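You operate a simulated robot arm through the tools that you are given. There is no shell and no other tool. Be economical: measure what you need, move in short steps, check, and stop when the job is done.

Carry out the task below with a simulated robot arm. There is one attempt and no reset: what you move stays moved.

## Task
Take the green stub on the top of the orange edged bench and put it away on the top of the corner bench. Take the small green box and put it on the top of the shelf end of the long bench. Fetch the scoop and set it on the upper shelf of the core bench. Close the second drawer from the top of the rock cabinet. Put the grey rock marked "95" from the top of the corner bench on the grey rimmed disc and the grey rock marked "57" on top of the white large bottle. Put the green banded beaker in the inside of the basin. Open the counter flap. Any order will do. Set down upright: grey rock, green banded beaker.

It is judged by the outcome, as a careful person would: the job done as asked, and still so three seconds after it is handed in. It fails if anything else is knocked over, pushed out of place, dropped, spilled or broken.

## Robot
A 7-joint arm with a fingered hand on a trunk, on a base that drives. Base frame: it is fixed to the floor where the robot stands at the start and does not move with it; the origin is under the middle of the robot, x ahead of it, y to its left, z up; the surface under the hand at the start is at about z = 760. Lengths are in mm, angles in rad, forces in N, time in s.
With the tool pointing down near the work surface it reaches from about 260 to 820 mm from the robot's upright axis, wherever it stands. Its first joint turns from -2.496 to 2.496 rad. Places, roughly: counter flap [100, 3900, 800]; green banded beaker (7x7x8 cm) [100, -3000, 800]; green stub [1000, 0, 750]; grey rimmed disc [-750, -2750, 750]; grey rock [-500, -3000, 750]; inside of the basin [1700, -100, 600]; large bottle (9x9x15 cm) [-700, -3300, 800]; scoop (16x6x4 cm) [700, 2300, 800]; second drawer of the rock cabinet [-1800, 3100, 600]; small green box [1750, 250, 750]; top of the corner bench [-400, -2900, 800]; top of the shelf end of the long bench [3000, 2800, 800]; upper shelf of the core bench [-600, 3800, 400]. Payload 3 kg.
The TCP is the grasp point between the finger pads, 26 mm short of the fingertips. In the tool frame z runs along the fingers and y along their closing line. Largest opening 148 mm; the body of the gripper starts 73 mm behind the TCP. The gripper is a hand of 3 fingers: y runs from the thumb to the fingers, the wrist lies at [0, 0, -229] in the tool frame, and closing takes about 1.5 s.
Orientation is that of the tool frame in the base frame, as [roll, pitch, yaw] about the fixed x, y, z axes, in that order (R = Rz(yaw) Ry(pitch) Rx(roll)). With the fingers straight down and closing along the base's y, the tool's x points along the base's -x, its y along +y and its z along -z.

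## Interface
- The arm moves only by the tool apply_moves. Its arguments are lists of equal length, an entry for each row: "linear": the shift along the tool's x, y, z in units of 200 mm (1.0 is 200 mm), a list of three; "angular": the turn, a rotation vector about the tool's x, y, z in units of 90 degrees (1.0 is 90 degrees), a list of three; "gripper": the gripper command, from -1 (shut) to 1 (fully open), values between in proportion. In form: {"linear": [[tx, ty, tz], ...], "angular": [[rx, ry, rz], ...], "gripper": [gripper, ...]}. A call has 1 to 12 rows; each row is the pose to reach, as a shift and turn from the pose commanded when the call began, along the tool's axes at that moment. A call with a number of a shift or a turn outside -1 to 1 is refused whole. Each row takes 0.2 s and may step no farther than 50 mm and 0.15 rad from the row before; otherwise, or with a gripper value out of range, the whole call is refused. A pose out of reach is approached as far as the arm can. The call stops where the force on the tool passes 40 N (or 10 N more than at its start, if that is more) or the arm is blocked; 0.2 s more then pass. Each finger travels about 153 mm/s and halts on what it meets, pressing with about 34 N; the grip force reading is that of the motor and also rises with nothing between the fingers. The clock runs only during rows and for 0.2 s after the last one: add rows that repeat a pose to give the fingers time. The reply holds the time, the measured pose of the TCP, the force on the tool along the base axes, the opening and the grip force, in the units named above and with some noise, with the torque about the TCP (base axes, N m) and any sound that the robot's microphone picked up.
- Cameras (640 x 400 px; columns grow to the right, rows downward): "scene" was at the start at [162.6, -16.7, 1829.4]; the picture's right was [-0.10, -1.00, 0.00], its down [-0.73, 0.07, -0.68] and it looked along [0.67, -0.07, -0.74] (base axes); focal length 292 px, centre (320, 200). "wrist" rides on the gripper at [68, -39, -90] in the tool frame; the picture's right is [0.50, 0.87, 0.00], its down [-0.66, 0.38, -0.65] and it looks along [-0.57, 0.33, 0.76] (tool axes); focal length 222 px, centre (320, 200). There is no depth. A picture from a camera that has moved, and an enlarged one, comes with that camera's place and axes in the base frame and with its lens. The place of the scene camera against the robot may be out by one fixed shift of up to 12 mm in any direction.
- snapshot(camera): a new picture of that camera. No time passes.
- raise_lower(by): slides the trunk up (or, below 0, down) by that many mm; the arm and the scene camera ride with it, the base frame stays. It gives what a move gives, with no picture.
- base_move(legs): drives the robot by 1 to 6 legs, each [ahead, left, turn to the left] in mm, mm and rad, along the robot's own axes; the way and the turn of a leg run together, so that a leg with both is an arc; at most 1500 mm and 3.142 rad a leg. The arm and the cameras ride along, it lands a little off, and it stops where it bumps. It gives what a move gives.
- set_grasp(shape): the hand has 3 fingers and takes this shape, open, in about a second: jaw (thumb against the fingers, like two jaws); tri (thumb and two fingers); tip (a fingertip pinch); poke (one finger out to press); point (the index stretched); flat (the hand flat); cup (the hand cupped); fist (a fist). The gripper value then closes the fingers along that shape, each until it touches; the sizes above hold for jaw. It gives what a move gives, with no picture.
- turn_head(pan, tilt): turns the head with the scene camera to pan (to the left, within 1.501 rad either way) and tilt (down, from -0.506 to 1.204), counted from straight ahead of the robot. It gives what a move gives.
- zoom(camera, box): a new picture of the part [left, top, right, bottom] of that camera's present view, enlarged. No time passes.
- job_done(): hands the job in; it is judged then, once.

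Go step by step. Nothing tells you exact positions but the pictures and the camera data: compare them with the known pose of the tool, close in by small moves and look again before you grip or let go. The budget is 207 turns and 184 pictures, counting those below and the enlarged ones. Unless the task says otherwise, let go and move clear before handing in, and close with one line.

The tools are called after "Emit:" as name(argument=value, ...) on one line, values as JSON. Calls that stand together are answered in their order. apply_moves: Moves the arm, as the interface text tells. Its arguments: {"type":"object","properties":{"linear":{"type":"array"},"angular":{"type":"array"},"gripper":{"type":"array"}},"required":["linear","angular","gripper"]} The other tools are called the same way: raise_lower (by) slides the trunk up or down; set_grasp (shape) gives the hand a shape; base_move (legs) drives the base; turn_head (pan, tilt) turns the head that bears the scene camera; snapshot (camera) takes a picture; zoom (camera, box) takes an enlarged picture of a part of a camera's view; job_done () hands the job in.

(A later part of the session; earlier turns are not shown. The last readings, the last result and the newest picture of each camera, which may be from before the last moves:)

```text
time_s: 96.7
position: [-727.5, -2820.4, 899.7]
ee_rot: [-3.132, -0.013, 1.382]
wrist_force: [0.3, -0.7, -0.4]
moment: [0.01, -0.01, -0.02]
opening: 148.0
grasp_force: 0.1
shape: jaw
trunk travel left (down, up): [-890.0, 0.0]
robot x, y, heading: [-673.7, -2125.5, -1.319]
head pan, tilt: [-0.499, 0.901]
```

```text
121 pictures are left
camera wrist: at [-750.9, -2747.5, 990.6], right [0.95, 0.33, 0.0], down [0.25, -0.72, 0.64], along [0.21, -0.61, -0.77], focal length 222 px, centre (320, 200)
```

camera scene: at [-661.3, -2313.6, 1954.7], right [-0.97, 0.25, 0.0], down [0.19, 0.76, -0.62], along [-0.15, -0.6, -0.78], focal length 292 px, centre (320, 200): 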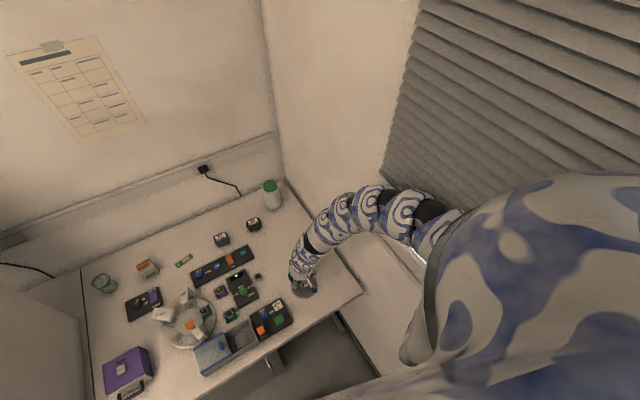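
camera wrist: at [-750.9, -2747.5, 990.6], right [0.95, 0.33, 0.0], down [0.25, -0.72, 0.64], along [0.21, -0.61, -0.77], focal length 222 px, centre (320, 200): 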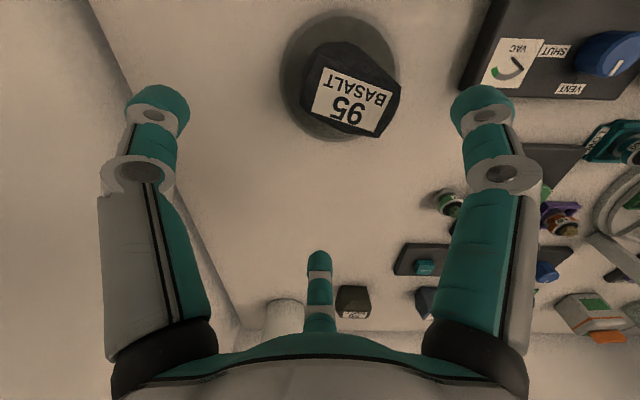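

Now rock 57. I drive forward to about [-600,-2300].

Emit:
base_move(legs=[[185, 40, 0]])

Emit:
turn_head(pan=0.0, tilt=0.8)

Emit:
snapshot(camera="scene")

Emit:
snapshot(camera="wrist")

```text
time_s: 98.3
position: [-644.9, -2988.5, 897.8]
ee_rot: [-3.13, -0.013, 1.378]
wrist_force: [-0.5, -0.7, -1.0]
moment: [0.0, 0.0, -0.05]
opening: 148.1
grasp_force: 0.1
shape: jaw
trunk travel left (down, up): [-890.0, 0.0]
robot x, y, heading: [-590.3, -2291.6, -1.319]
head pan, tilt: [-0.499, 0.901]
```

```text
time_s: 99.2
position: [-644.9, -2986.7, 898.8]
ee_rot: [-3.131, -0.012, 1.379]
wrist_force: [0.1, -0.8, -1.2]
moment: [0.03, 0.04, 0.0]
opening: 147.9
grasp_force: 0.1
shape: jaw
trunk travel left (down, up): [-890.0, 0.0]
robot x, y, heading: [-587.7, -2289.5, -1.325]
head pan, tilt: [0.0, 0.799]
```

```text
120 pictures are left
camera scene: at [-546.8, -2456.5, 1961.9], right [-0.97, -0.25, 0.0], down [-0.18, 0.7, -0.7], along [0.17, -0.68, -0.72], focal length 292 px, centre (320, 200)
```

scene: 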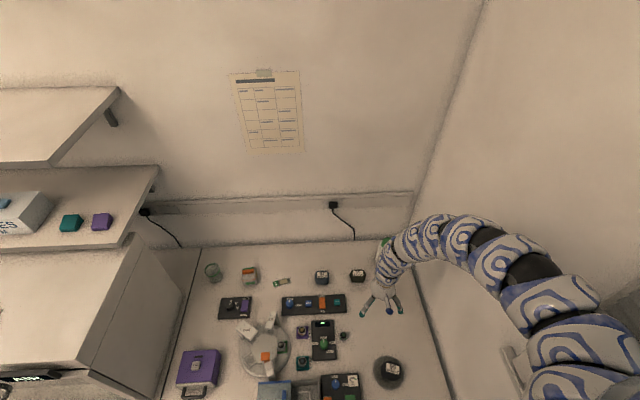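

```text
119 pictures are left
camera wrist: at [-668.5, -2914.7, 990.6], right [0.95, 0.32, 0.0], down [0.25, -0.72, 0.64], along [0.21, -0.61, -0.77], focal length 222 px, centre (320, 200)
```

wrist: 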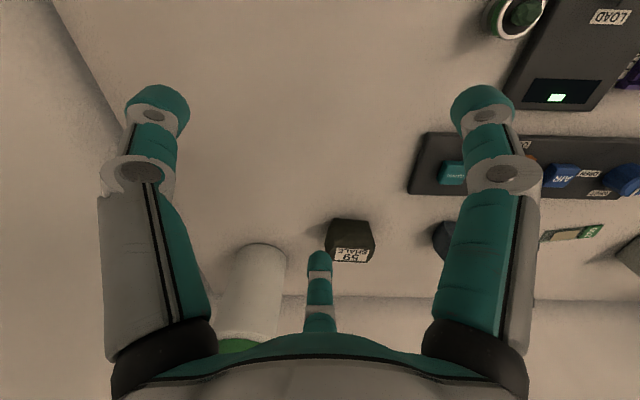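

Rock 57 is near [-390,-3090], straight ahead of the base. I move over it with a 0.5 rad tilt so I can later reach the bottle top with the same grip.

Emit:
apply_moves(linear=[[-0.04, 0.22, 0], [-0.08, 0.45, 0], [-0.12, 0.67, 0], [-0.12, 0.67, 0]], angular=[[0, 0, 0.02], [0, 0, 0.052], [0, 0, 0.052], [0, 0, 0.052]], gripper=[1, 0.8, 0.6, 0.6])

Emit:
apply_moves(linear=[[-0.04, 0.2, 0], [-0.08, 0.4, 0], [-0.1, 0.55, 0], [-0.115, 0.67, 0], [-0.115, 0.67, 0]], angular=[[-0.04, -0.07, 0], [-0.08, -0.14, 0], [-0.12, -0.207, 0], [-0.159, -0.276, 0], [-0.159, -0.276, 0]], gripper=[0.6, 0.6, 0.6, 0.6, 0.6])

Emit:
snapshot(camera="wrist")

```text
time_s: 100.2
position: [-521.3, -3035.3, 897.7]
ee_rot: [-3.132, -0.012, 1.296]
wrist_force: [-0.2, 0.7, -0.5]
moment: [0.04, -0.01, -0.01]
opening: 118.7
grasp_force: 0.1
shape: jaw
trunk travel left (down, up): [-890.0, 0.0]
robot x, y, heading: [-589.6, -2291.3, -1.328]
head pan, tilt: [0.0, 0.799]
```

```text
time_s: 101.4
position: [-395.4, -3096.1, 896.9]
ee_rot: [2.886, 0.42, 1.241]
wrist_force: [0.1, 0.1, 0.2]
moment: [0.0, 0.02, 0.04]
opening: 118.7
grasp_force: 0.1
shape: jaw
trunk travel left (down, up): [-890.0, 0.0]
robot x, y, heading: [-587.4, -2293.9, -1.319]
head pan, tilt: [0.0, 0.799]
```

```text
118 pictures are left
camera wrist: at [-420.8, -2987.8, 941.0], right [0.97, 0.25, 0.0], down [0.09, -0.35, 0.93], along [0.23, -0.9, -0.36], focal length 222 px, centre (320, 200)
```

wrist: 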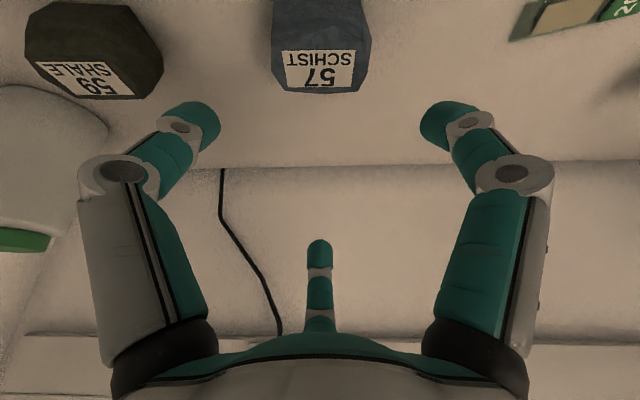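

Emit:
apply_moves(linear=[[0.065, -0.037, -0.041], [0.065, -0.037, -0.041]], angular=[[0, 0, 0], [0, 0, 0]], gripper=[0.35, 0.35])

Emit:
raise_lower(by=-60)

Emit:
snapshot(camera="wrist")

```text
time_s: 102.0
position: [-399.8, -3079.8, 894.8]
ee_rot: [2.889, 0.419, 1.244]
wrist_force: [0.4, 0.0, 0.1]
moment: [0.02, 0.01, -0.01]
opening: 100.2
grasp_force: 0.0
shape: jaw
trunk travel left (down, up): [-890.0, 0.0]
robot x, y, heading: [-591.3, -2289.1, -1.325]
head pan, tilt: [0.0, 0.799]
```

```text
time_s: 103.0
position: [-399.1, -3079.1, 834.9]
ee_rot: [2.889, 0.417, 1.244]
wrist_force: [0.0, -0.4, 0.4]
moment: [-0.02, -0.01, 0.03]
opening: 100.5
grasp_force: 0.1
shape: jaw
trunk travel left (down, up): [-830.0, 60.0]
robot x, y, heading: [-590.2, -2292.1, -1.32]
head pan, tilt: [0.0, 0.799]
```

```text
117 pictures are left
camera wrist: at [-425.0, -2971.0, 879.2], right [0.97, 0.25, -0.01], down [0.09, -0.35, 0.93], along [0.23, -0.9, -0.36], focal length 222 px, centre (320, 200)
```

wrist: 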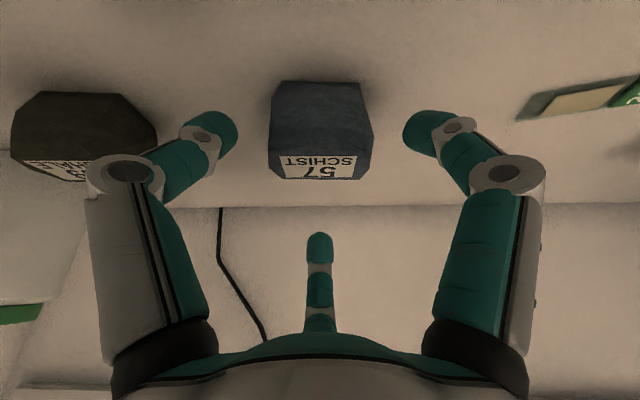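

Emit:
raise_lower(by=-33)

Emit:
apply_moves(linear=[[0, 0, 0], [0, 0, 0], [0, 0, 0], [0, 0, 0], [0, 0, 0], [0, 0, 0]], angular=[[0, 0, 0], [0, 0, 0], [0, 0, 0], [0, 0, 0], [0, 0, 0], [0, 0, 0]], gripper=[0.15, 0, -0.3, -1, -1, -1])

Emit:
snapshot(camera="wrist")

```text
time_s: 103.8
position: [-398.1, -3078.2, 801.5]
ee_rot: [2.89, 0.419, 1.244]
wrist_force: [-0.4, -0.1, -0.6]
moment: [0.0, 0.0, -0.01]
opening: 100.5
grasp_force: 0.0
shape: jaw
trunk travel left (down, up): [-797.0, 93.0]
robot x, y, heading: [-587.8, -2292.2, -1.322]
head pan, tilt: [0.0, 0.799]
```

```text
time_s: 105.2
position: [-399.4, -3081.0, 802.3]
ee_rot: [2.888, 0.419, 1.243]
wrist_force: [-2.6, -1.3, 2.8]
moment: [0.09, 0.14, -0.01]
opening: 56.7
grasp_force: 33.5
shape: jaw
trunk travel left (down, up): [-797.0, 93.0]
robot x, y, heading: [-587.8, -2291.5, -1.325]
head pan, tilt: [0.0, 0.799]
```

```text
116 pictures are left
camera wrist: at [-425.3, -2971.2, 846.3], right [0.97, 0.25, -0.01], down [0.09, -0.35, 0.93], along [0.23, -0.9, -0.36], focal length 222 px, centre (320, 200)
```

wrist: 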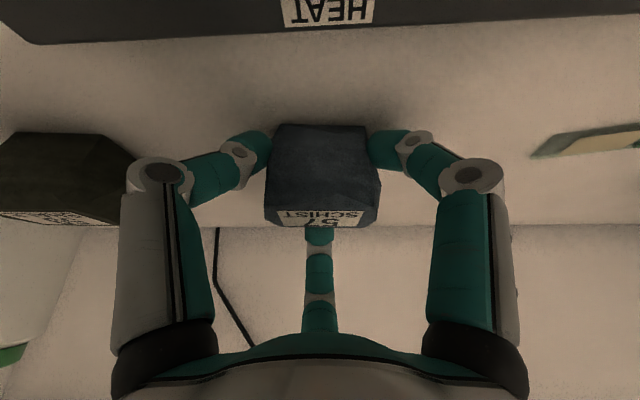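

Gripped squarely. Lifting.

Emit:
raise_lower(by=93)

Emit:
apply_moves(linear=[[-0.08, 0.045, -0.16], [-0.17, 0.09, -0.33], [-0.25, 0.14, -0.5], [-0.3, 0.17, -0.6], [-0.3, 0.17, -0.6]], angular=[[0, 0, 0], [0, 0, 0], [0, 0, 0], [0, 0, 0], [0, 0, 0]], gripper=[-1, -1, -1, -1, -1])

Emit:
snapshot(camera="scene")

```text
time_s: 106.5
position: [-399.4, -3079.8, 894.8]
ee_rot: [2.891, 0.418, 1.245]
wrist_force: [0.7, 0.5, -2.9]
moment: [0.01, 0.02, -0.01]
opening: 56.8
grasp_force: 34.3
shape: jaw
trunk travel left (down, up): [-890.0, 0.0]
robot x, y, heading: [-589.5, -2291.7, -1.319]
head pan, tilt: [0.0, 0.799]
```

```text
time_s: 107.7
position: [-396.7, -3080.2, 1034.4]
ee_rot: [2.889, 0.418, 1.243]
wrist_force: [1.5, 0.1, -3.0]
moment: [0.0, 0.03, 0.03]
opening: 55.8
grasp_force: 33.7
shape: jaw
trunk travel left (down, up): [-890.0, 0.0]
robot x, y, heading: [-590.7, -2295.7, -1.326]
head pan, tilt: [0.0, 0.799]
```

```text
115 pictures are left
camera scene: at [-546.8, -2456.7, 1961.8], right [-0.97, -0.25, 0.0], down [-0.18, 0.7, -0.7], along [0.17, -0.68, -0.72], focal length 292 px, centre (320, 200)
```

scene: 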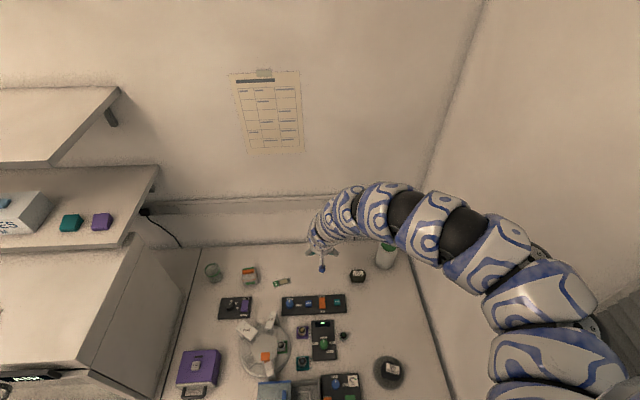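

Rock 57 is held clear. I turn the base right to point at the bottle.

Emit:
base_move(legs=[[15, 0, 0], [0, 0, -0.2]])

Emit:
snapshot(camera="wrist")

Emit:
snapshot(camera="scene")

```text
time_s: 109.2
position: [-551.7, -3117.8, 1033.9]
ee_rot: [2.889, 0.417, 1.047]
wrist_force: [-0.1, 0.7, -3.6]
moment: [0.01, -0.01, 0.0]
opening: 56.1
grasp_force: 34.4
shape: jaw
trunk travel left (down, up): [-890.0, 0.0]
robot x, y, heading: [-584.8, -2307.8, -1.521]
head pan, tilt: [0.0, 0.799]
```

```text
114 pictures are left
camera wrist: at [-555.5, -3006.3, 1079.0], right [1.0, 0.05, 0.0], down [0.02, -0.36, 0.93], along [0.05, -0.93, -0.36], focal length 222 px, centre (320, 200)
```

wrist: 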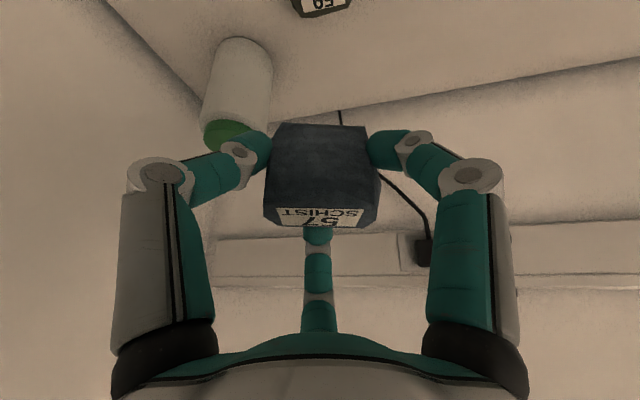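

```text
113 pictures are left
camera scene: at [-575.1, -2474.9, 1962.0], right [-1.0, -0.05, 0.0], down [-0.04, 0.72, -0.7], along [0.04, -0.7, -0.72], focal length 292 px, centre (320, 200)
```

scene: 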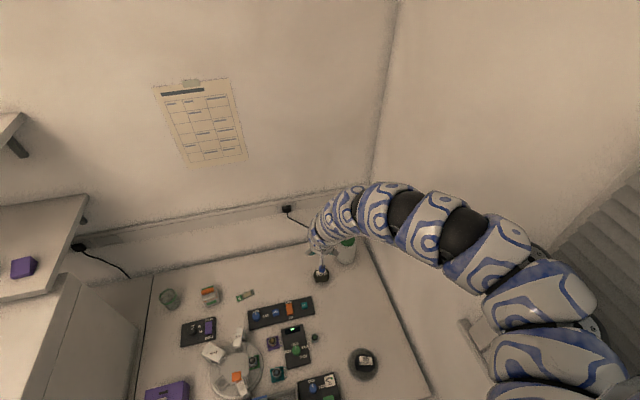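

Emit:
zoom(camera="wrist", box=[180, 20, 300, 170])

```text
2.67 times, centred on (240, 95) of wrist
camera zoom: at [-555.5, -3006.3, 1079.0], right [1.0, 0.05, 0.0], down [0.02, -0.36, 0.93], along [0.05, -0.93, -0.36], focal length 592 px, centre (533, 480)
```

zoom: 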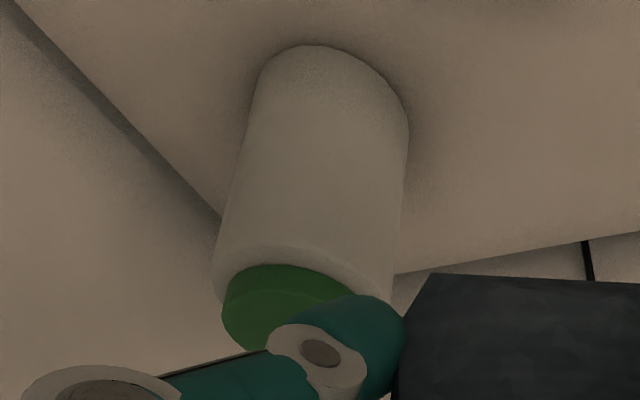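

Bottle centre is about [-657,-3248], top near z 905. I turn a little more and extend.

Emit:
base_move(legs=[[0, 0, -0.118]])

Emit:
apply_moves(linear=[[-0.12, 0.07, 0.075], [-0.24, 0.14, 0.15], [-0.36, 0.21, 0.225], [-0.478, 0.276, 0.3], [-0.478, 0.276, 0.3]], angular=[[0, 0, 0], [0, 0, 0], [0, 0, 0], [0, 0, 0], [0, 0, 0]], gripper=[-1, -1, -1, -1, -1])

Emit:
snapshot(camera="wrist")

```text
time_s: 110.1
position: [-646.8, -3116.8, 1035.1]
ee_rot: [2.889, 0.417, 0.927]
wrist_force: [-0.9, 0.2, -2.6]
moment: [0.03, -0.05, 0.01]
opening: 56.3
grasp_force: 34.2
shape: jaw
trunk travel left (down, up): [-890.0, 0.0]
robot x, y, heading: [-587.3, -2308.1, -1.637]
head pan, tilt: [0.0, 0.799]
```

```text
time_s: 111.3
position: [-653.4, -3243.0, 1032.9]
ee_rot: [2.889, 0.421, 0.93]
wrist_force: [-0.8, -0.1, -2.4]
moment: [0.03, 0.01, 0.0]
opening: 55.5
grasp_force: 34.2
shape: jaw
trunk travel left (down, up): [-890.0, 0.0]
robot x, y, heading: [-586.0, -2303.2, -1.638]
head pan, tilt: [0.0, 0.799]
```

```text
111 pictures are left
camera wrist: at [-644.9, -3131.2, 1076.5], right [1.0, -0.07, -0.01], down [-0.02, -0.36, 0.93], along [-0.06, -0.93, -0.36], focal length 222 px, centre (320, 200)
```

wrist: 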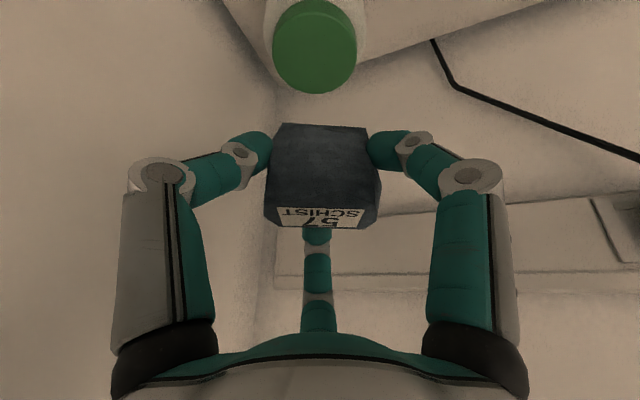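

Excellent: the cap is right below the rock. I nudge 3 mm and lower.

Emit:
apply_moves(linear=[[-0.0075, -0.013, 0], [-0.0075, -0.013, 0]], angular=[[0, 0, 0], [0, 0, 0]], gripper=[-1, -1])

Emit:
raise_lower(by=-60)

Emit:
snapshot(camera="wrist")

```text
time_s: 111.9
position: [-659.3, -3241.2, 1032.5]
ee_rot: [2.891, 0.417, 0.929]
wrist_force: [0.1, 0.2, -3.9]
moment: [0.03, 0.0, 0.0]
opening: 55.7
grasp_force: 34.0
shape: jaw
trunk travel left (down, up): [-890.0, 0.0]
robot x, y, heading: [-584.5, -2308.5, -1.636]
head pan, tilt: [0.0, 0.799]
```

```text
time_s: 112.9
position: [-659.0, -3241.8, 972.0]
ee_rot: [2.889, 0.418, 0.929]
wrist_force: [-0.9, 0.1, -3.7]
moment: [0.01, -0.03, 0.01]
opening: 55.5
grasp_force: 33.7
shape: jaw
trunk travel left (down, up): [-830.0, 60.0]
robot x, y, heading: [-586.8, -2306.6, -1.633]
head pan, tilt: [0.0, 0.799]
```

```text
110 pictures are left
camera wrist: at [-649.0, -3130.4, 1016.7], right [1.0, -0.07, -0.01], down [-0.02, -0.36, 0.93], along [-0.06, -0.93, -0.36], focal length 222 px, centre (320, 200)
```

wrist: 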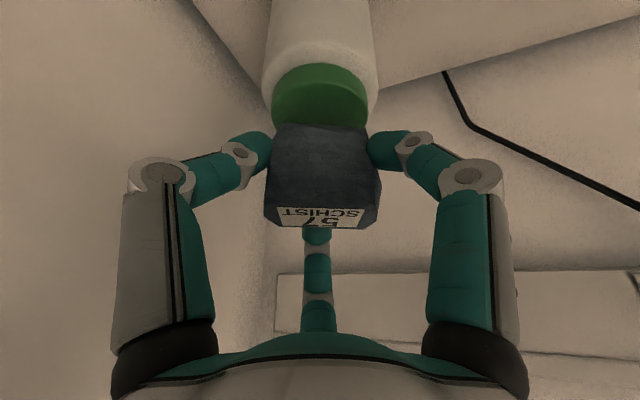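

Emit:
raise_lower(by=-18)

Emit:
raise_lower(by=-4)

Emit:
snapshot(camera="wrist")

```text
time_s: 113.6
position: [-657.7, -3240.6, 955.2]
ee_rot: [2.887, 0.417, 0.93]
wrist_force: [0.6, -0.1, -3.6]
moment: [0.02, -0.03, 0.0]
opening: 55.5
grasp_force: 33.6
shape: jaw
trunk travel left (down, up): [-812.0, 78.0]
robot x, y, heading: [-583.9, -2305.7, -1.637]
head pan, tilt: [0.0, 0.799]
```

```text
time_s: 114.1
position: [-658.3, -3242.6, 952.9]
ee_rot: [2.888, 0.418, 0.928]
wrist_force: [-0.2, -0.4, 9.0]
moment: [0.1, 0.23, 0.03]
opening: 56.0
grasp_force: 33.8
shape: jaw
trunk travel left (down, up): [-808.0, 82.0]
robot x, y, heading: [-586.5, -2306.3, -1.634]
head pan, tilt: [0.0, 0.799]
```

```text
109 pictures are left
camera wrist: at [-649.2, -3130.7, 995.9], right [1.0, -0.07, -0.01], down [-0.02, -0.36, 0.93], along [-0.06, -0.93, -0.36], focal length 222 px, centre (320, 200)
```

wrist: 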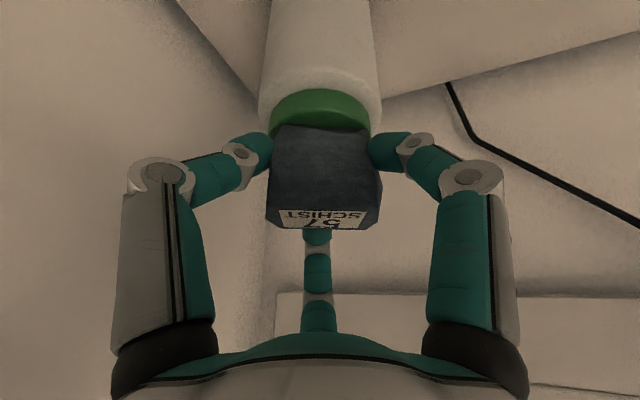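

Contact. Releasing gently.

Emit:
raise_lower(by=-1)

Emit:
apply_moves(linear=[[0, 0, 0], [0, 0, 0], [0, 0, 0], [0, 0, 0], [0, 0, 0], [0, 0, 0]], angular=[[0, 0, 0], [0, 0, 0], [0, 0, 0], [0, 0, 0], [0, 0, 0], [0, 0, 0]], gripper=[-0.2, -0.15, -0.05, 0.1, 0.3, 0.5])

Emit:
snapshot(camera="wrist")

```text
time_s: 114.6
position: [-657.9, -3241.7, 951.4]
ee_rot: [2.888, 0.42, 0.929]
wrist_force: [-2.9, -2.3, 14.9]
moment: [0.12, 0.23, 0.07]
opening: 56.3
grasp_force: 34.1
shape: jaw
trunk travel left (down, up): [-807.0, 83.0]
robot x, y, heading: [-586.1, -2307.3, -1.639]
head pan, tilt: [0.0, 0.799]
```

```text
time_s: 116.0
position: [-657.3, -3240.1, 948.7]
ee_rot: [2.888, 0.418, 0.928]
wrist_force: [-0.2, -0.2, -0.1]
moment: [0.02, 0.0, 0.03]
opening: 110.5
grasp_force: 0.1
shape: jaw
trunk travel left (down, up): [-807.0, 83.0]
robot x, y, heading: [-587.8, -2305.7, -1.639]
head pan, tilt: [0.0, 0.799]
```

```text
108 pictures are left
camera wrist: at [-649.0, -3130.3, 993.7], right [1.0, -0.07, -0.01], down [-0.02, -0.36, 0.93], along [-0.06, -0.93, -0.36], focal length 222 px, centre (320, 200)
```

wrist: 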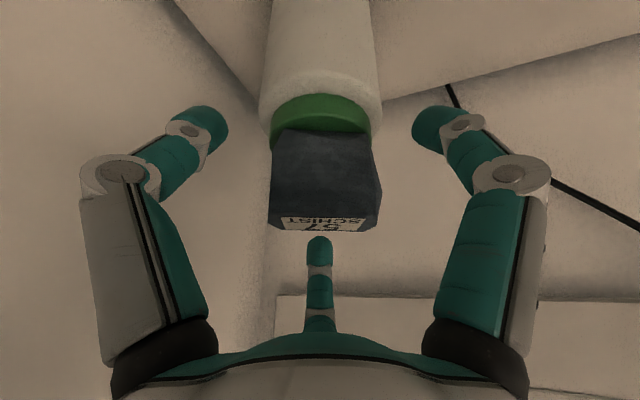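

Rock 57 stands on the bottle. I rise clear and check.

Emit:
raise_lower(by=83)

Emit:
apply_moves(linear=[[0.12, -0.07, -0.075], [0.24, -0.14, -0.15], [0.36, -0.21, -0.225], [0.478, -0.276, -0.3], [0.6, -0.345, -0.37], [0.6, -0.345, -0.37]], angular=[[0, 0, 0], [0, 0, 0], [0, 0, 0], [0, 0, 0], [0, 0, 0], [0, 0, 0]], gripper=[0.5, 0.5, 0.5, 0.5, 0.5, 0.5])

Emit:
snapshot(camera="wrist")

```text
time_s: 117.2
position: [-658.7, -3240.8, 1033.1]
ee_rot: [2.888, 0.416, 0.929]
wrist_force: [-0.2, -0.1, 0.6]
moment: [0.02, -0.04, -0.05]
opening: 110.5
grasp_force: 0.0
shape: jaw
trunk travel left (down, up): [-890.0, 0.0]
robot x, y, heading: [-587.8, -2306.3, -1.641]
head pan, tilt: [0.0, 0.799]
```

```text
time_s: 118.6
position: [-647.7, -3109.3, 1033.7]
ee_rot: [2.89, 0.417, 0.929]
wrist_force: [0.0, -0.6, -0.2]
moment: [0.0, 0.02, 0.01]
opening: 110.9
grasp_force: 0.0
shape: jaw
out of reach, approached as far as the arm can: row 5, 6
trunk travel left (down, up): [-890.0, 0.0]
robot x, y, heading: [-580.9, -2303.9, -1.634]
head pan, tilt: [0.0, 0.799]
```

```text
107 pictures are left
camera wrist: at [-638.5, -2999.0, 1077.6], right [1.0, -0.07, -0.01], down [-0.02, -0.37, 0.93], along [-0.06, -0.93, -0.37], focal length 222 px, centre (320, 200)
```

wrist: 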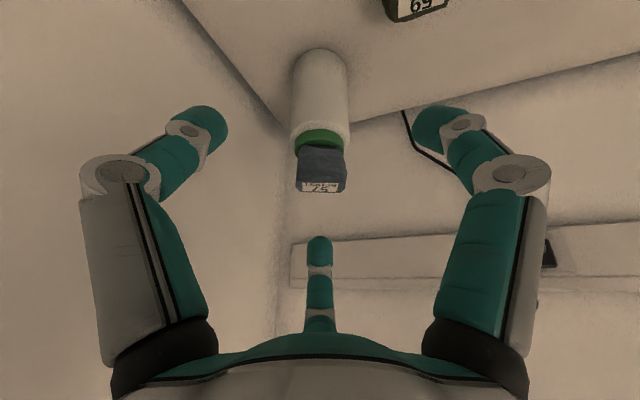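

Good. Next the green banded beaker near [80,-2990], next to the white oven. I turn left and slide the base along the bench.

Emit:
base_move(legs=[[0, 0, 0.41], [-16, 377, 0]])

Emit:
snapshot(camera="scene")

Emit:
snapshot(camera="wrist")

```text
time_s: 122.2
position: [30.9, -2927.3, 1032.9]
ee_rot: [2.891, 0.416, 1.332]
wrist_force: [-0.1, -0.7, 0.0]
moment: [0.0, 0.0, 0.01]
opening: 110.7
grasp_force: 0.1
shape: jaw
trunk travel left (down, up): [-890.0, 0.0]
robot x, y, heading: [-230.3, -2161.3, -1.233]
head pan, tilt: [0.0, 0.799]
```

```text
106 pictures are left
camera scene: at [-171.0, -2324.5, 1961.9], right [-0.94, -0.33, 0.0], down [-0.24, 0.68, -0.7], along [0.23, -0.66, -0.72], focal length 292 px, centre (320, 200)
```

scene: 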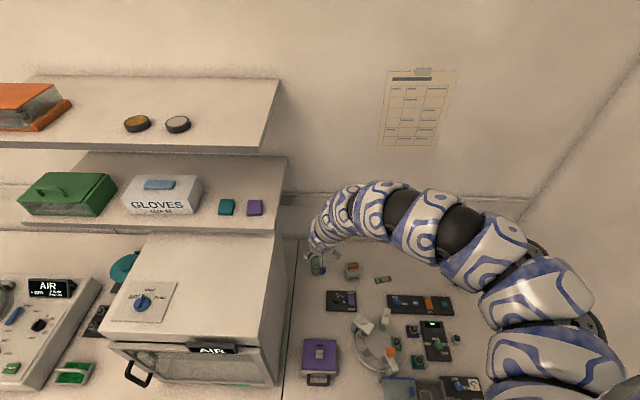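

```text
105 pictures are left
camera wrist: at [-3.9, -2822.7, 1077.5], right [0.94, 0.33, -0.01], down [0.13, -0.34, 0.93], along [0.31, -0.88, -0.37], focal length 222 px, centre (320, 200)
```

wrist: 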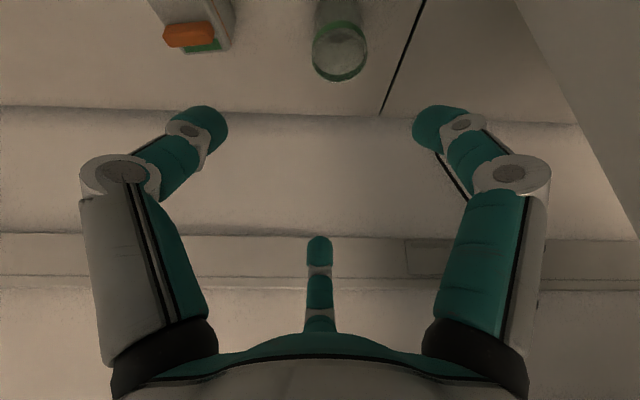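

The beaker stands at about [74,-2980], clear of the oven. I centre over it, then lower.

Emit:
apply_moves(linear=[[-0.09, 0.12, 0.07], [-0.17, 0.234, 0.139], [-0.17, 0.234, 0.139]], angular=[[0, 0, 0], [0, 0, 0], [0, 0, 0]], gripper=[0.45, 0.45, 0.45])

Emit:
raise_lower(by=-130)

Emit:
snapshot(camera="wrist")

```text
time_s: 123.0
position: [70.5, -2974.4, 1031.7]
ee_rot: [2.889, 0.418, 1.334]
wrist_force: [-0.3, -0.2, -0.3]
moment: [0.01, 0.01, 0.02]
opening: 107.7
grasp_force: 0.1
shape: jaw
trunk travel left (down, up): [-890.0, 0.0]
robot x, y, heading: [-230.9, -2160.6, -1.228]
head pan, tilt: [0.0, 0.799]
```

```text
time_s: 124.6
position: [72.3, -2975.4, 903.6]
ee_rot: [2.89, 0.416, 1.333]
wrist_force: [-0.3, 0.2, -0.2]
moment: [0.04, -0.03, 0.02]
opening: 107.7
grasp_force: 0.0
shape: jaw
trunk travel left (down, up): [-760.0, 130.0]
robot x, y, heading: [-229.2, -2163.3, -1.229]
head pan, tilt: [0.0, 0.799]
```

```text
104 pictures are left
camera wrist: at [36.8, -2869.5, 947.0], right [0.94, 0.33, -0.01], down [0.13, -0.34, 0.93], along [0.31, -0.88, -0.37], focal length 222 px, centre (320, 200)
```

wrist: 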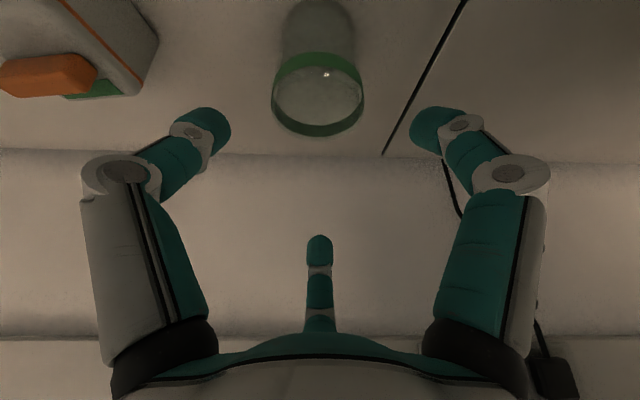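

Emit:
apply_moves(linear=[[0.018, -0.018, -0.014], [0.018, -0.018, -0.014]], angular=[[0, 0, 0], [0, 0, 0]], gripper=[0.35, 0.35])

Emit:
raise_lower(by=-60)

Emit:
snapshot(camera="wrist")

```text
time_s: 125.2
position: [68.4, -2969.8, 902.9]
ee_rot: [2.89, 0.417, 1.332]
wrist_force: [-0.4, 0.4, -0.5]
moment: [-0.03, 0.0, 0.01]
opening: 100.2
grasp_force: 0.1
shape: jaw
trunk travel left (down, up): [-760.0, 130.0]
robot x, y, heading: [-231.9, -2163.1, -1.233]
head pan, tilt: [0.0, 0.799]
```

```text
time_s: 126.2
position: [67.1, -2970.0, 842.9]
ee_rot: [2.89, 0.416, 1.333]
wrist_force: [0.0, -0.3, -0.3]
moment: [-0.02, 0.02, 0.01]
opening: 100.1
grasp_force: 0.0
shape: jaw
trunk travel left (down, up): [-700.0, 190.0]
robot x, y, heading: [-231.4, -2163.5, -1.235]
head pan, tilt: [0.0, 0.799]
```

```text
103 pictures are left
camera wrist: at [32.7, -2864.5, 887.4], right [0.94, 0.33, -0.01], down [0.13, -0.34, 0.93], along [0.31, -0.88, -0.37], focal length 222 px, centre (320, 200)
```

wrist: 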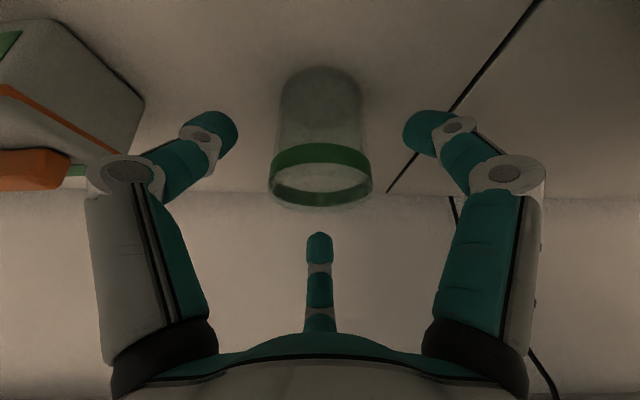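

Emit:
raise_lower(by=-36)

Emit:
snapshot(camera="wrist")

```text
time_s: 127.0
position: [67.9, -2968.8, 807.0]
ee_rot: [2.891, 0.417, 1.334]
wrist_force: [-0.3, -0.8, -0.3]
moment: [0.05, -0.03, 0.01]
opening: 100.3
grasp_force: 0.2
shape: jaw
trunk travel left (down, up): [-664.0, 226.0]
robot x, y, heading: [-230.3, -2162.4, -1.231]
head pan, tilt: [0.0, 0.799]
```

```text
102 pictures are left
camera wrist: at [32.8, -2864.5, 851.4], right [0.94, 0.33, -0.01], down [0.13, -0.34, 0.93], along [0.31, -0.88, -0.37], focal length 222 px, centre (320, 200)
```

wrist: 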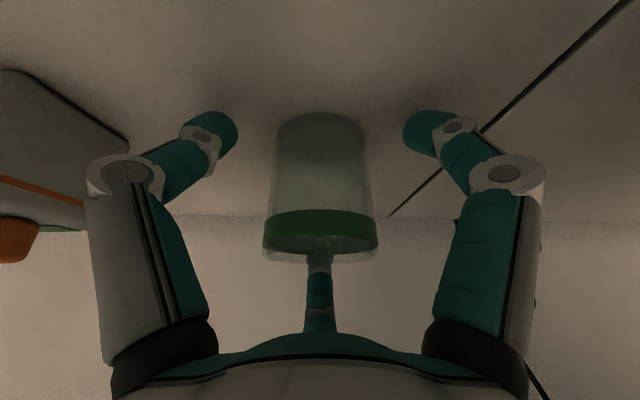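

Perfectly centred with the far finger behind the glass. Closing.

Emit:
apply_moves(linear=[[0, 0, 0], [0, 0, 0], [0, 0, 0], [0, 0, 0], [0, 0, 0], [0, 0, 0]], angular=[[0, 0, 0], [0, 0, 0], [0, 0, 0], [0, 0, 0], [0, 0, 0], [0, 0, 0]], gripper=[0.15, 0, -0.2, -0.5, -0.5, -0.5])

Emit:
raise_lower(by=40)

Emit:
snapshot(camera="wrist")

```text
time_s: 128.4
position: [67.9, -2969.1, 808.3]
ee_rot: [2.89, 0.417, 1.333]
wrist_force: [-0.8, 2.0, 3.8]
moment: [0.15, 0.05, -0.01]
opening: 54.9
grasp_force: 33.7
shape: jaw
trunk travel left (down, up): [-664.0, 226.0]
robot x, y, heading: [-229.7, -2164.8, -1.234]
head pan, tilt: [0.0, 0.799]
```

```text
time_s: 129.2
position: [67.4, -2970.2, 847.6]
ee_rot: [2.89, 0.417, 1.333]
wrist_force: [0.3, -0.3, -0.8]
moment: [0.02, 0.02, -0.02]
opening: 54.9
grasp_force: 34.0
shape: jaw
trunk travel left (down, up): [-704.0, 186.0]
robot x, y, heading: [-231.0, -2162.5, -1.23]
head pan, tilt: [0.0, 0.799]
```

```text
101 pictures are left
camera wrist: at [32.7, -2864.7, 891.2], right [0.94, 0.33, -0.01], down [0.13, -0.34, 0.93], along [0.31, -0.88, -0.37], focal length 222 px, centre (320, 200)
```

wrist: 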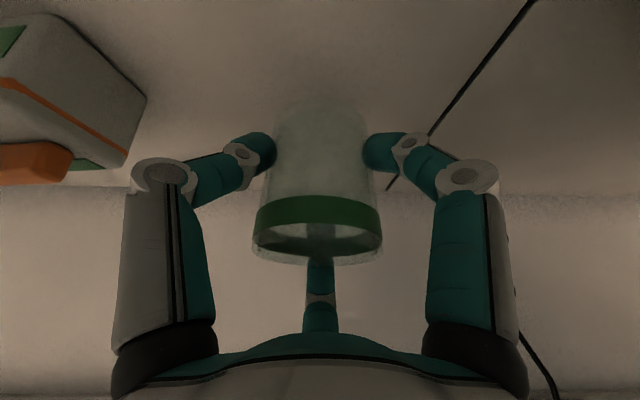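

The beaker is held upright. I raise fully and back off from the oven before turning.

Emit:
raise_lower(by=186)

Emit:
base_move(legs=[[-205, 50, 0]])

Emit:
apply_moves(linear=[[0.05, -0.03, 0.1], [0.1, -0.06, 0.2], [0.15, -0.09, 0.3], [0.2, -0.12, 0.4], [0.3, -0.17, 0.4], [0.45, -0.26, 0.35], [0.6, -0.35, 0.3], [0.75, -0.43, 0.25], [0.9, -0.52, 0.2], [0.9, -0.52, 0.2]], angular=[[0.04, 0.07, 0], [0.08, 0.14, 0], [0.12, 0.207, 0], [0.153, 0.265, 0], [0.153, 0.265, 0], [0.153, 0.265, 0], [0.153, 0.265, 0], [0.153, 0.265, 0], [0.153, 0.265, 0], [0.153, 0.265, 0]], gripper=[-0.5, -0.5, -0.5, -0.5, -0.5, -0.5, -0.5, -0.5, -0.5, -0.5])

Emit:
snapshot(camera="scene")

```text
time_s: 131.3
position: [67.7, -2970.1, 1031.8]
ee_rot: [2.89, 0.417, 1.333]
wrist_force: [0.4, -0.6, -0.4]
moment: [0.03, 0.01, -0.03]
opening: 55.0
grasp_force: 33.6
shape: jaw
trunk travel left (down, up): [-890.0, 0.0]
robot x, y, heading: [-228.9, -2164.4, -1.237]
head pan, tilt: [0.0, 0.799]
```

```text
time_s: 132.9
position: [50.3, -2759.2, 1034.0]
ee_rot: [2.89, 0.418, 1.339]
wrist_force: [0.0, -0.4, 0.5]
moment: [0.05, 0.0, -0.06]
opening: 54.7
grasp_force: 33.4
shape: jaw
trunk travel left (down, up): [-890.0, 0.0]
robot x, y, heading: [-249.0, -1955.2, -1.227]
head pan, tilt: [0.0, 0.799]
```

```text
time_s: 135.1
position: [-4.1, -2606.3, 904.1]
ee_rot: [-3.139, 0.004, 1.39]
wrist_force: [-0.3, 0.0, -1.1]
moment: [0.02, -0.03, 0.0]
opening: 54.1
grasp_force: 34.4
shape: jaw
out of reach, approached as far as the arm can: row 4, 5
trunk travel left (down, up): [-890.0, 0.0]
robot x, y, heading: [-249.1, -1955.3, -1.23]
head pan, tilt: [0.0, 0.799]
```

```text
100 pictures are left
camera scene: at [-191.0, -2118.4, 1961.8], right [-0.94, -0.33, 0.0], down [-0.24, 0.68, -0.7], along [0.23, -0.66, -0.72], focal length 292 px, centre (320, 200)
```

scene: 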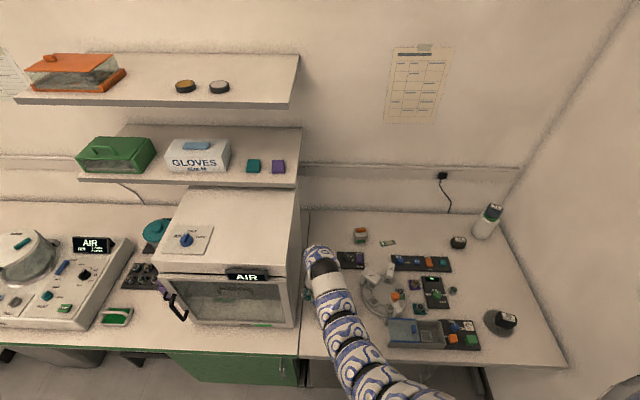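

Emit:
snapshot(camera="wrist")

```text
99 pictures are left
camera wrist: at [-28.8, -2532.8, 994.3], right [0.94, 0.34, -0.01], down [0.26, -0.71, 0.66], along [0.22, -0.62, -0.76], focal length 222 px, centre (320, 200)
```

wrist: 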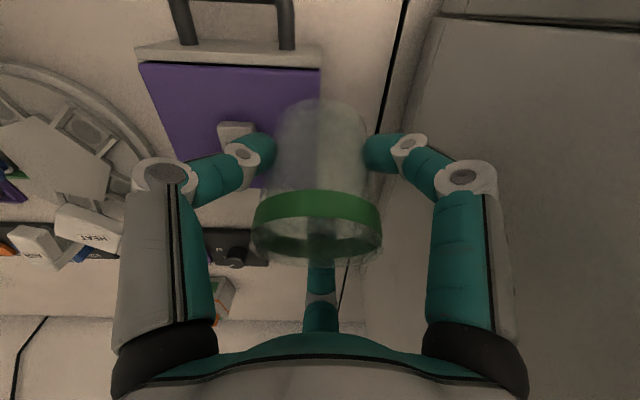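

I retract the rest of the way with a little more height to clear the purple box.

Emit:
apply_moves(linear=[[0, 0, -0.1], [0.2, -0.12, -0.1], [0.4, -0.23, -0.1], [0.6, -0.35, -0.05], [0.8, -0.46, 0], [0.95, -0.55, 0], [0.95, -0.55, 0]], angular=[[0, 0, 0], [0, 0, 0], [0, 0, 0], [0, 0, 0], [0, 0, 0], [0, 0, 0], [0, 0, 0]], gripper=[-0.5, -0.5, -0.5, -0.5, -0.5, -0.5, -0.5])

```text
time_s: 136.7
position: [-79.6, -2396.6, 901.0]
ee_rot: [-3.139, 0.004, 1.391]
wrist_force: [0.6, -0.2, -0.6]
moment: [-0.01, 0.0, -0.03]
opening: 54.0
grasp_force: 33.9
shape: jaw
trunk travel left (down, up): [-890.0, 0.0]
robot x, y, heading: [-252.4, -1954.1, -1.229]
head pan, tilt: [0.0, 0.799]
```

Clear. Now I turn left and drive down the aisle towards the sink unit.

Emit:
base_move(legs=[[0, 0, 1.6], [1300, 0, 0]])

Emit:
turn_head(pan=0.5, tilt=0.5)

Emit:
snapshot(camera="scene")

Emit:
turn_head(pan=-0.2, tilt=0.5)

Emit:
snapshot(camera="scene")

```text
time_s: 147.3
position: [1401.6, -1247.0, 902.0]
ee_rot: [-3.139, 0.005, 3.018]
wrist_force: [0.7, 1.3, 0.4]
moment: [-0.03, 0.0, -0.01]
opening: 53.3
grasp_force: 33.8
shape: jaw
trunk travel left (down, up): [-890.0, 0.0]
robot x, y, heading: [968.8, -1445.3, 0.398]
head pan, tilt: [0.0, 0.799]
```

```text
time_s: 148.2
position: [1401.7, -1247.3, 900.3]
ee_rot: [-3.14, 0.006, 3.016]
wrist_force: [0.1, 1.3, -0.8]
moment: [0.01, 0.03, 0.01]
opening: 54.0
grasp_force: 33.7
shape: jaw
trunk travel left (down, up): [-890.0, 0.0]
robot x, y, heading: [971.9, -1443.9, 0.401]
head pan, tilt: [0.499, 0.499]
```

```text
98 pictures are left
camera scene: at [1105.0, -1349.2, 1987.9], right [0.78, -0.62, 0.0], down [-0.3, -0.37, -0.88], along [0.55, 0.69, -0.48], focal length 292 px, centre (320, 200)
```

scene: 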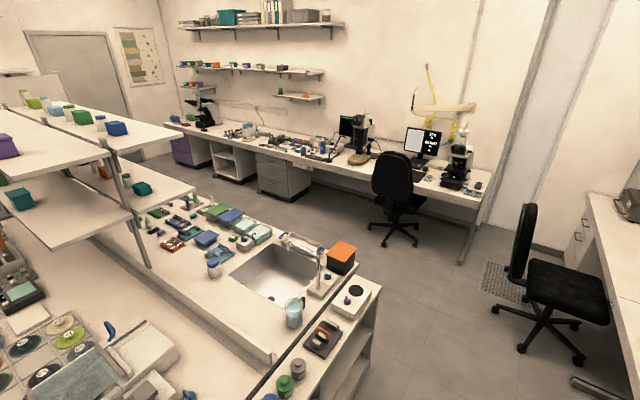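

```text
time_s: 149.3
position: [1401.4, -1248.7, 902.5]
ee_rot: [-3.137, 0.005, 3.019]
wrist_force: [-0.5, -0.1, -0.8]
moment: [-0.02, 0.01, 0.01]
opening: 53.7
grasp_force: 33.9
shape: jaw
trunk travel left (down, up): [-890.0, 0.0]
robot x, y, heading: [973.0, -1444.6, 0.398]
head pan, tilt: [-0.201, 0.499]
```

```text
97 pictures are left
camera scene: at [1137.5, -1402.3, 1987.9], right [0.2, -0.98, 0.0], down [-0.47, -0.09, -0.88], along [0.86, 0.17, -0.48], focal length 292 px, centre (320, 200)
```

scene: 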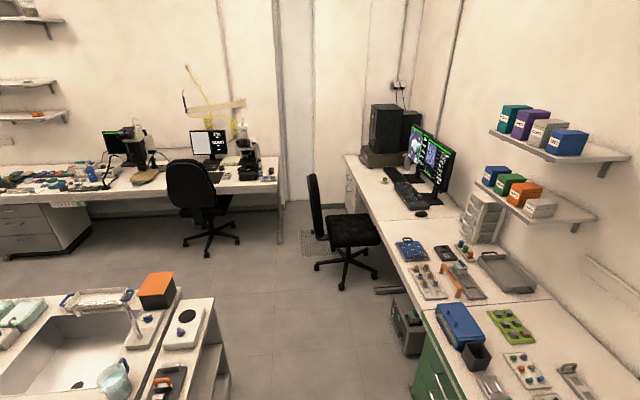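

I see the layout: the basin is nearer the island's far side, reachable from the open aisle there, and so are the small boxes left of it. I drive around.

Emit:
base_move(legs=[[780, -130, 0], [760, -129, 0], [480, 900, 0]])

Emit:
turn_head(pan=1.4, tilt=0.6)

Emit:
snapshot(camera="scene")

```text
time_s: 162.1
position: [2998.2, 113.0, 901.9]
ee_rot: [-3.14, 0.006, 3.028]
wrist_force: [-0.1, -0.2, 0.2]
moment: [0.0, -0.01, -0.01]
opening: 53.4
grasp_force: 34.4
shape: jaw
trunk travel left (down, up): [-890.0, 0.0]
robot x, y, heading: [2572.3, -86.9, 0.408]
head pan, tilt: [-0.201, 0.499]
```

```text
time_s: 163.7
position: [2997.0, 113.3, 901.7]
ee_rot: [-3.137, 0.005, 3.027]
wrist_force: [0.1, 0.2, 0.0]
moment: [0.03, -0.01, 0.01]
opening: 53.8
grasp_force: 34.3
shape: jaw
trunk travel left (down, up): [-890.0, 0.0]
robot x, y, heading: [2570.3, -87.1, 0.409]
head pan, tilt: [1.4, 0.6]
```

```text
96 pictures are left
camera scene: at [2625.4, 23.1, 1978.8], right [0.97, 0.24, 0.0], down [0.13, -0.55, -0.83], along [-0.2, 0.8, -0.56], focal length 292 px, centre (320, 200)
```

scene: 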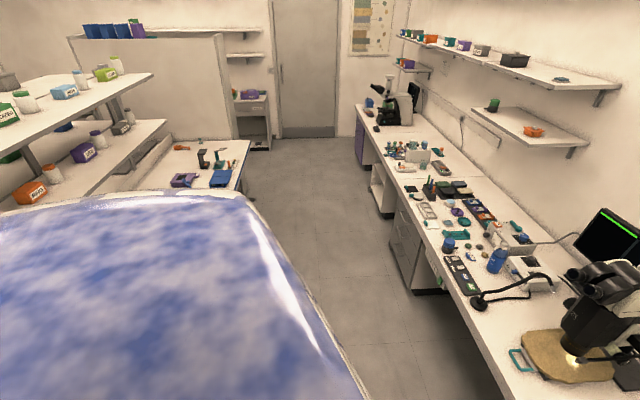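

Emit:
base_move(legs=[[0, 0, 3.0]])

Emit:
turn_head(pan=0.0, tilt=0.75)

Emit:
snapshot(camera="scene")

```text
time_s: 171.2
position: [2119.8, -230.7, 901.7]
ee_rot: [-3.139, 0.006, -0.236]
wrist_force: [-0.2, 0.3, -1.3]
moment: [0.0, 0.0, -0.03]
opening: 53.4
grasp_force: 33.8
shape: jaw
trunk travel left (down, up): [-890.0, 0.0]
robot x, y, heading: [2572.8, -83.0, -2.854]
head pan, tilt: [1.4, 0.6]
```

```text
time_s: 172.7
position: [2120.4, -231.0, 901.0]
ee_rot: [-3.138, 0.005, -0.237]
wrist_force: [0.2, 0.7, -0.4]
moment: [-0.01, -0.01, 0.02]
opening: 53.6
grasp_force: 33.7
shape: jaw
trunk travel left (down, up): [-890.0, 0.0]
robot x, y, heading: [2570.4, -85.2, -2.859]
head pan, tilt: [0.0, 0.75]
```

```text
95 pictures are left
camera scene: at [2416.3, -140.4, 1965.9], right [-0.28, 0.96, 0.0], down [0.65, 0.19, -0.73], along [-0.7, -0.21, -0.68], focal length 292 px, centre (320, 200)
```

scene: 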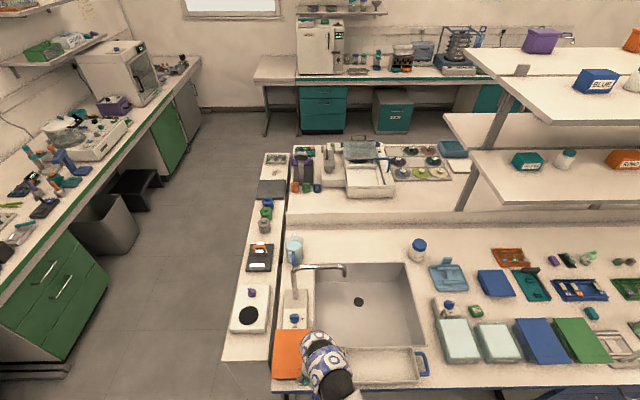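

Now I face the basin; the faucet spout is on the left side, so I approach a bit to the right of it.

Emit:
base_move(legs=[[60, -180, 0]])

Emit:
apply_moves(linear=[[-0.18, 0.05, -0.06], [-0.37, 0.1, -0.12], [-0.56, 0.15, -0.2], [-0.75, 0.2, -0.25], [-0.75, 0.2, -0.25]], angular=[[0, 0, 0], [0, 0, 0], [0, 0, 0], [0, 0, 0], [0, 0, 0]], gripper=[-0.5, -0.5, -0.5, -0.5, -0.5])

Emit:
apply_moves(linear=[[-0.18, 0.05, 0], [-0.37, 0.1, 0], [-0.56, 0.15, 0], [-0.75, 0.2, 0], [-0.75, 0.2, 0]], angular=[[-0.03, -0.06, 0], [-0.07, -0.13, 0], [-0.11, -0.2, 0], [-0.153, -0.265, 0], [-0.153, -0.265, 0]], gripper=[-0.5, -0.5, -0.5, -0.5, -0.5])

Emit:
snapshot(camera="scene")

Emit:
snapshot(camera="wrist")

```text
time_s: 174.2
position: [2016.4, -75.4, 902.3]
ee_rot: [-3.139, 0.005, -0.244]
wrist_force: [-0.4, -0.6, -0.7]
moment: [-0.01, -0.04, 0.03]
opening: 53.5
grasp_force: 33.6
shape: jaw
trunk travel left (down, up): [-890.0, 0.0]
robot x, y, heading: [2469.1, 68.5, -2.86]
head pan, tilt: [0.0, 0.75]
```

```text
time_s: 175.4
position: [1861.6, -77.5, 950.5]
ee_rot: [-3.139, 0.003, -0.243]
wrist_force: [0.5, 0.8, -0.9]
moment: [-0.01, 0.02, 0.0]
opening: 53.4
grasp_force: 34.2
shape: jaw
trunk travel left (down, up): [-890.0, 0.0]
robot x, y, heading: [2469.5, 70.1, -2.867]
head pan, tilt: [0.0, 0.75]
```

```text
time_s: 176.7
position: [1706.3, -81.9, 951.2]
ee_rot: [2.89, 0.416, -0.293]
wrist_force: [0.4, 0.1, -1.1]
moment: [0.0, -0.02, 0.03]
opening: 53.0
grasp_force: 34.1
shape: jaw
trunk travel left (down, up): [-890.0, 0.0]
robot x, y, heading: [2467.2, 65.8, -2.86]
head pan, tilt: [0.0, 0.75]
```

```text
94 pictures are left
camera scene: at [2313.3, 12.0, 1966.0], right [-0.28, 0.96, 0.0], down [0.66, 0.19, -0.73], along [-0.7, -0.2, -0.68], focal length 292 px, centre (320, 200)
```

scene: 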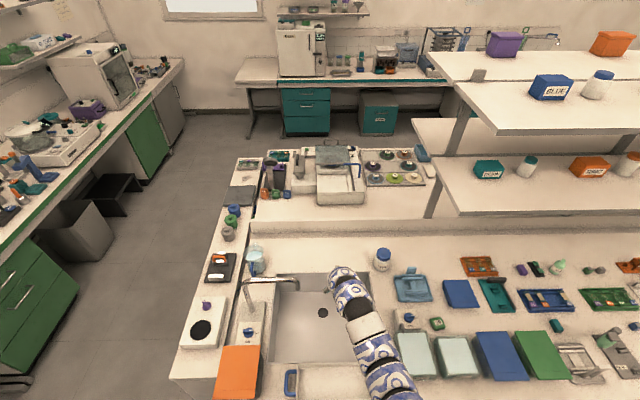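

```text
93 pictures are left
camera wrist: at [1813.6, -50.6, 995.5], right [0.28, -0.96, -0.01], down [-0.35, -0.11, 0.93], along [-0.9, -0.26, -0.37], focal length 222 px, centre (320, 200)
```

wrist: 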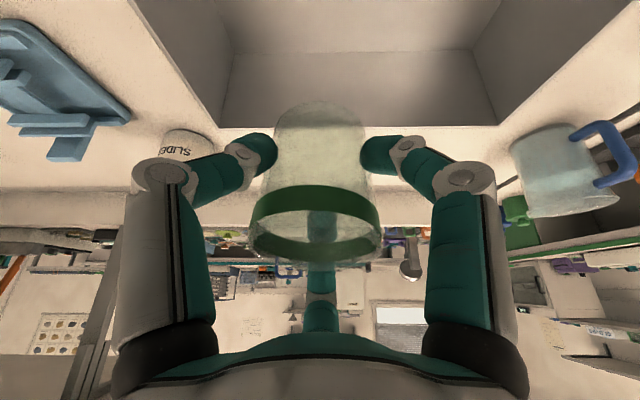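

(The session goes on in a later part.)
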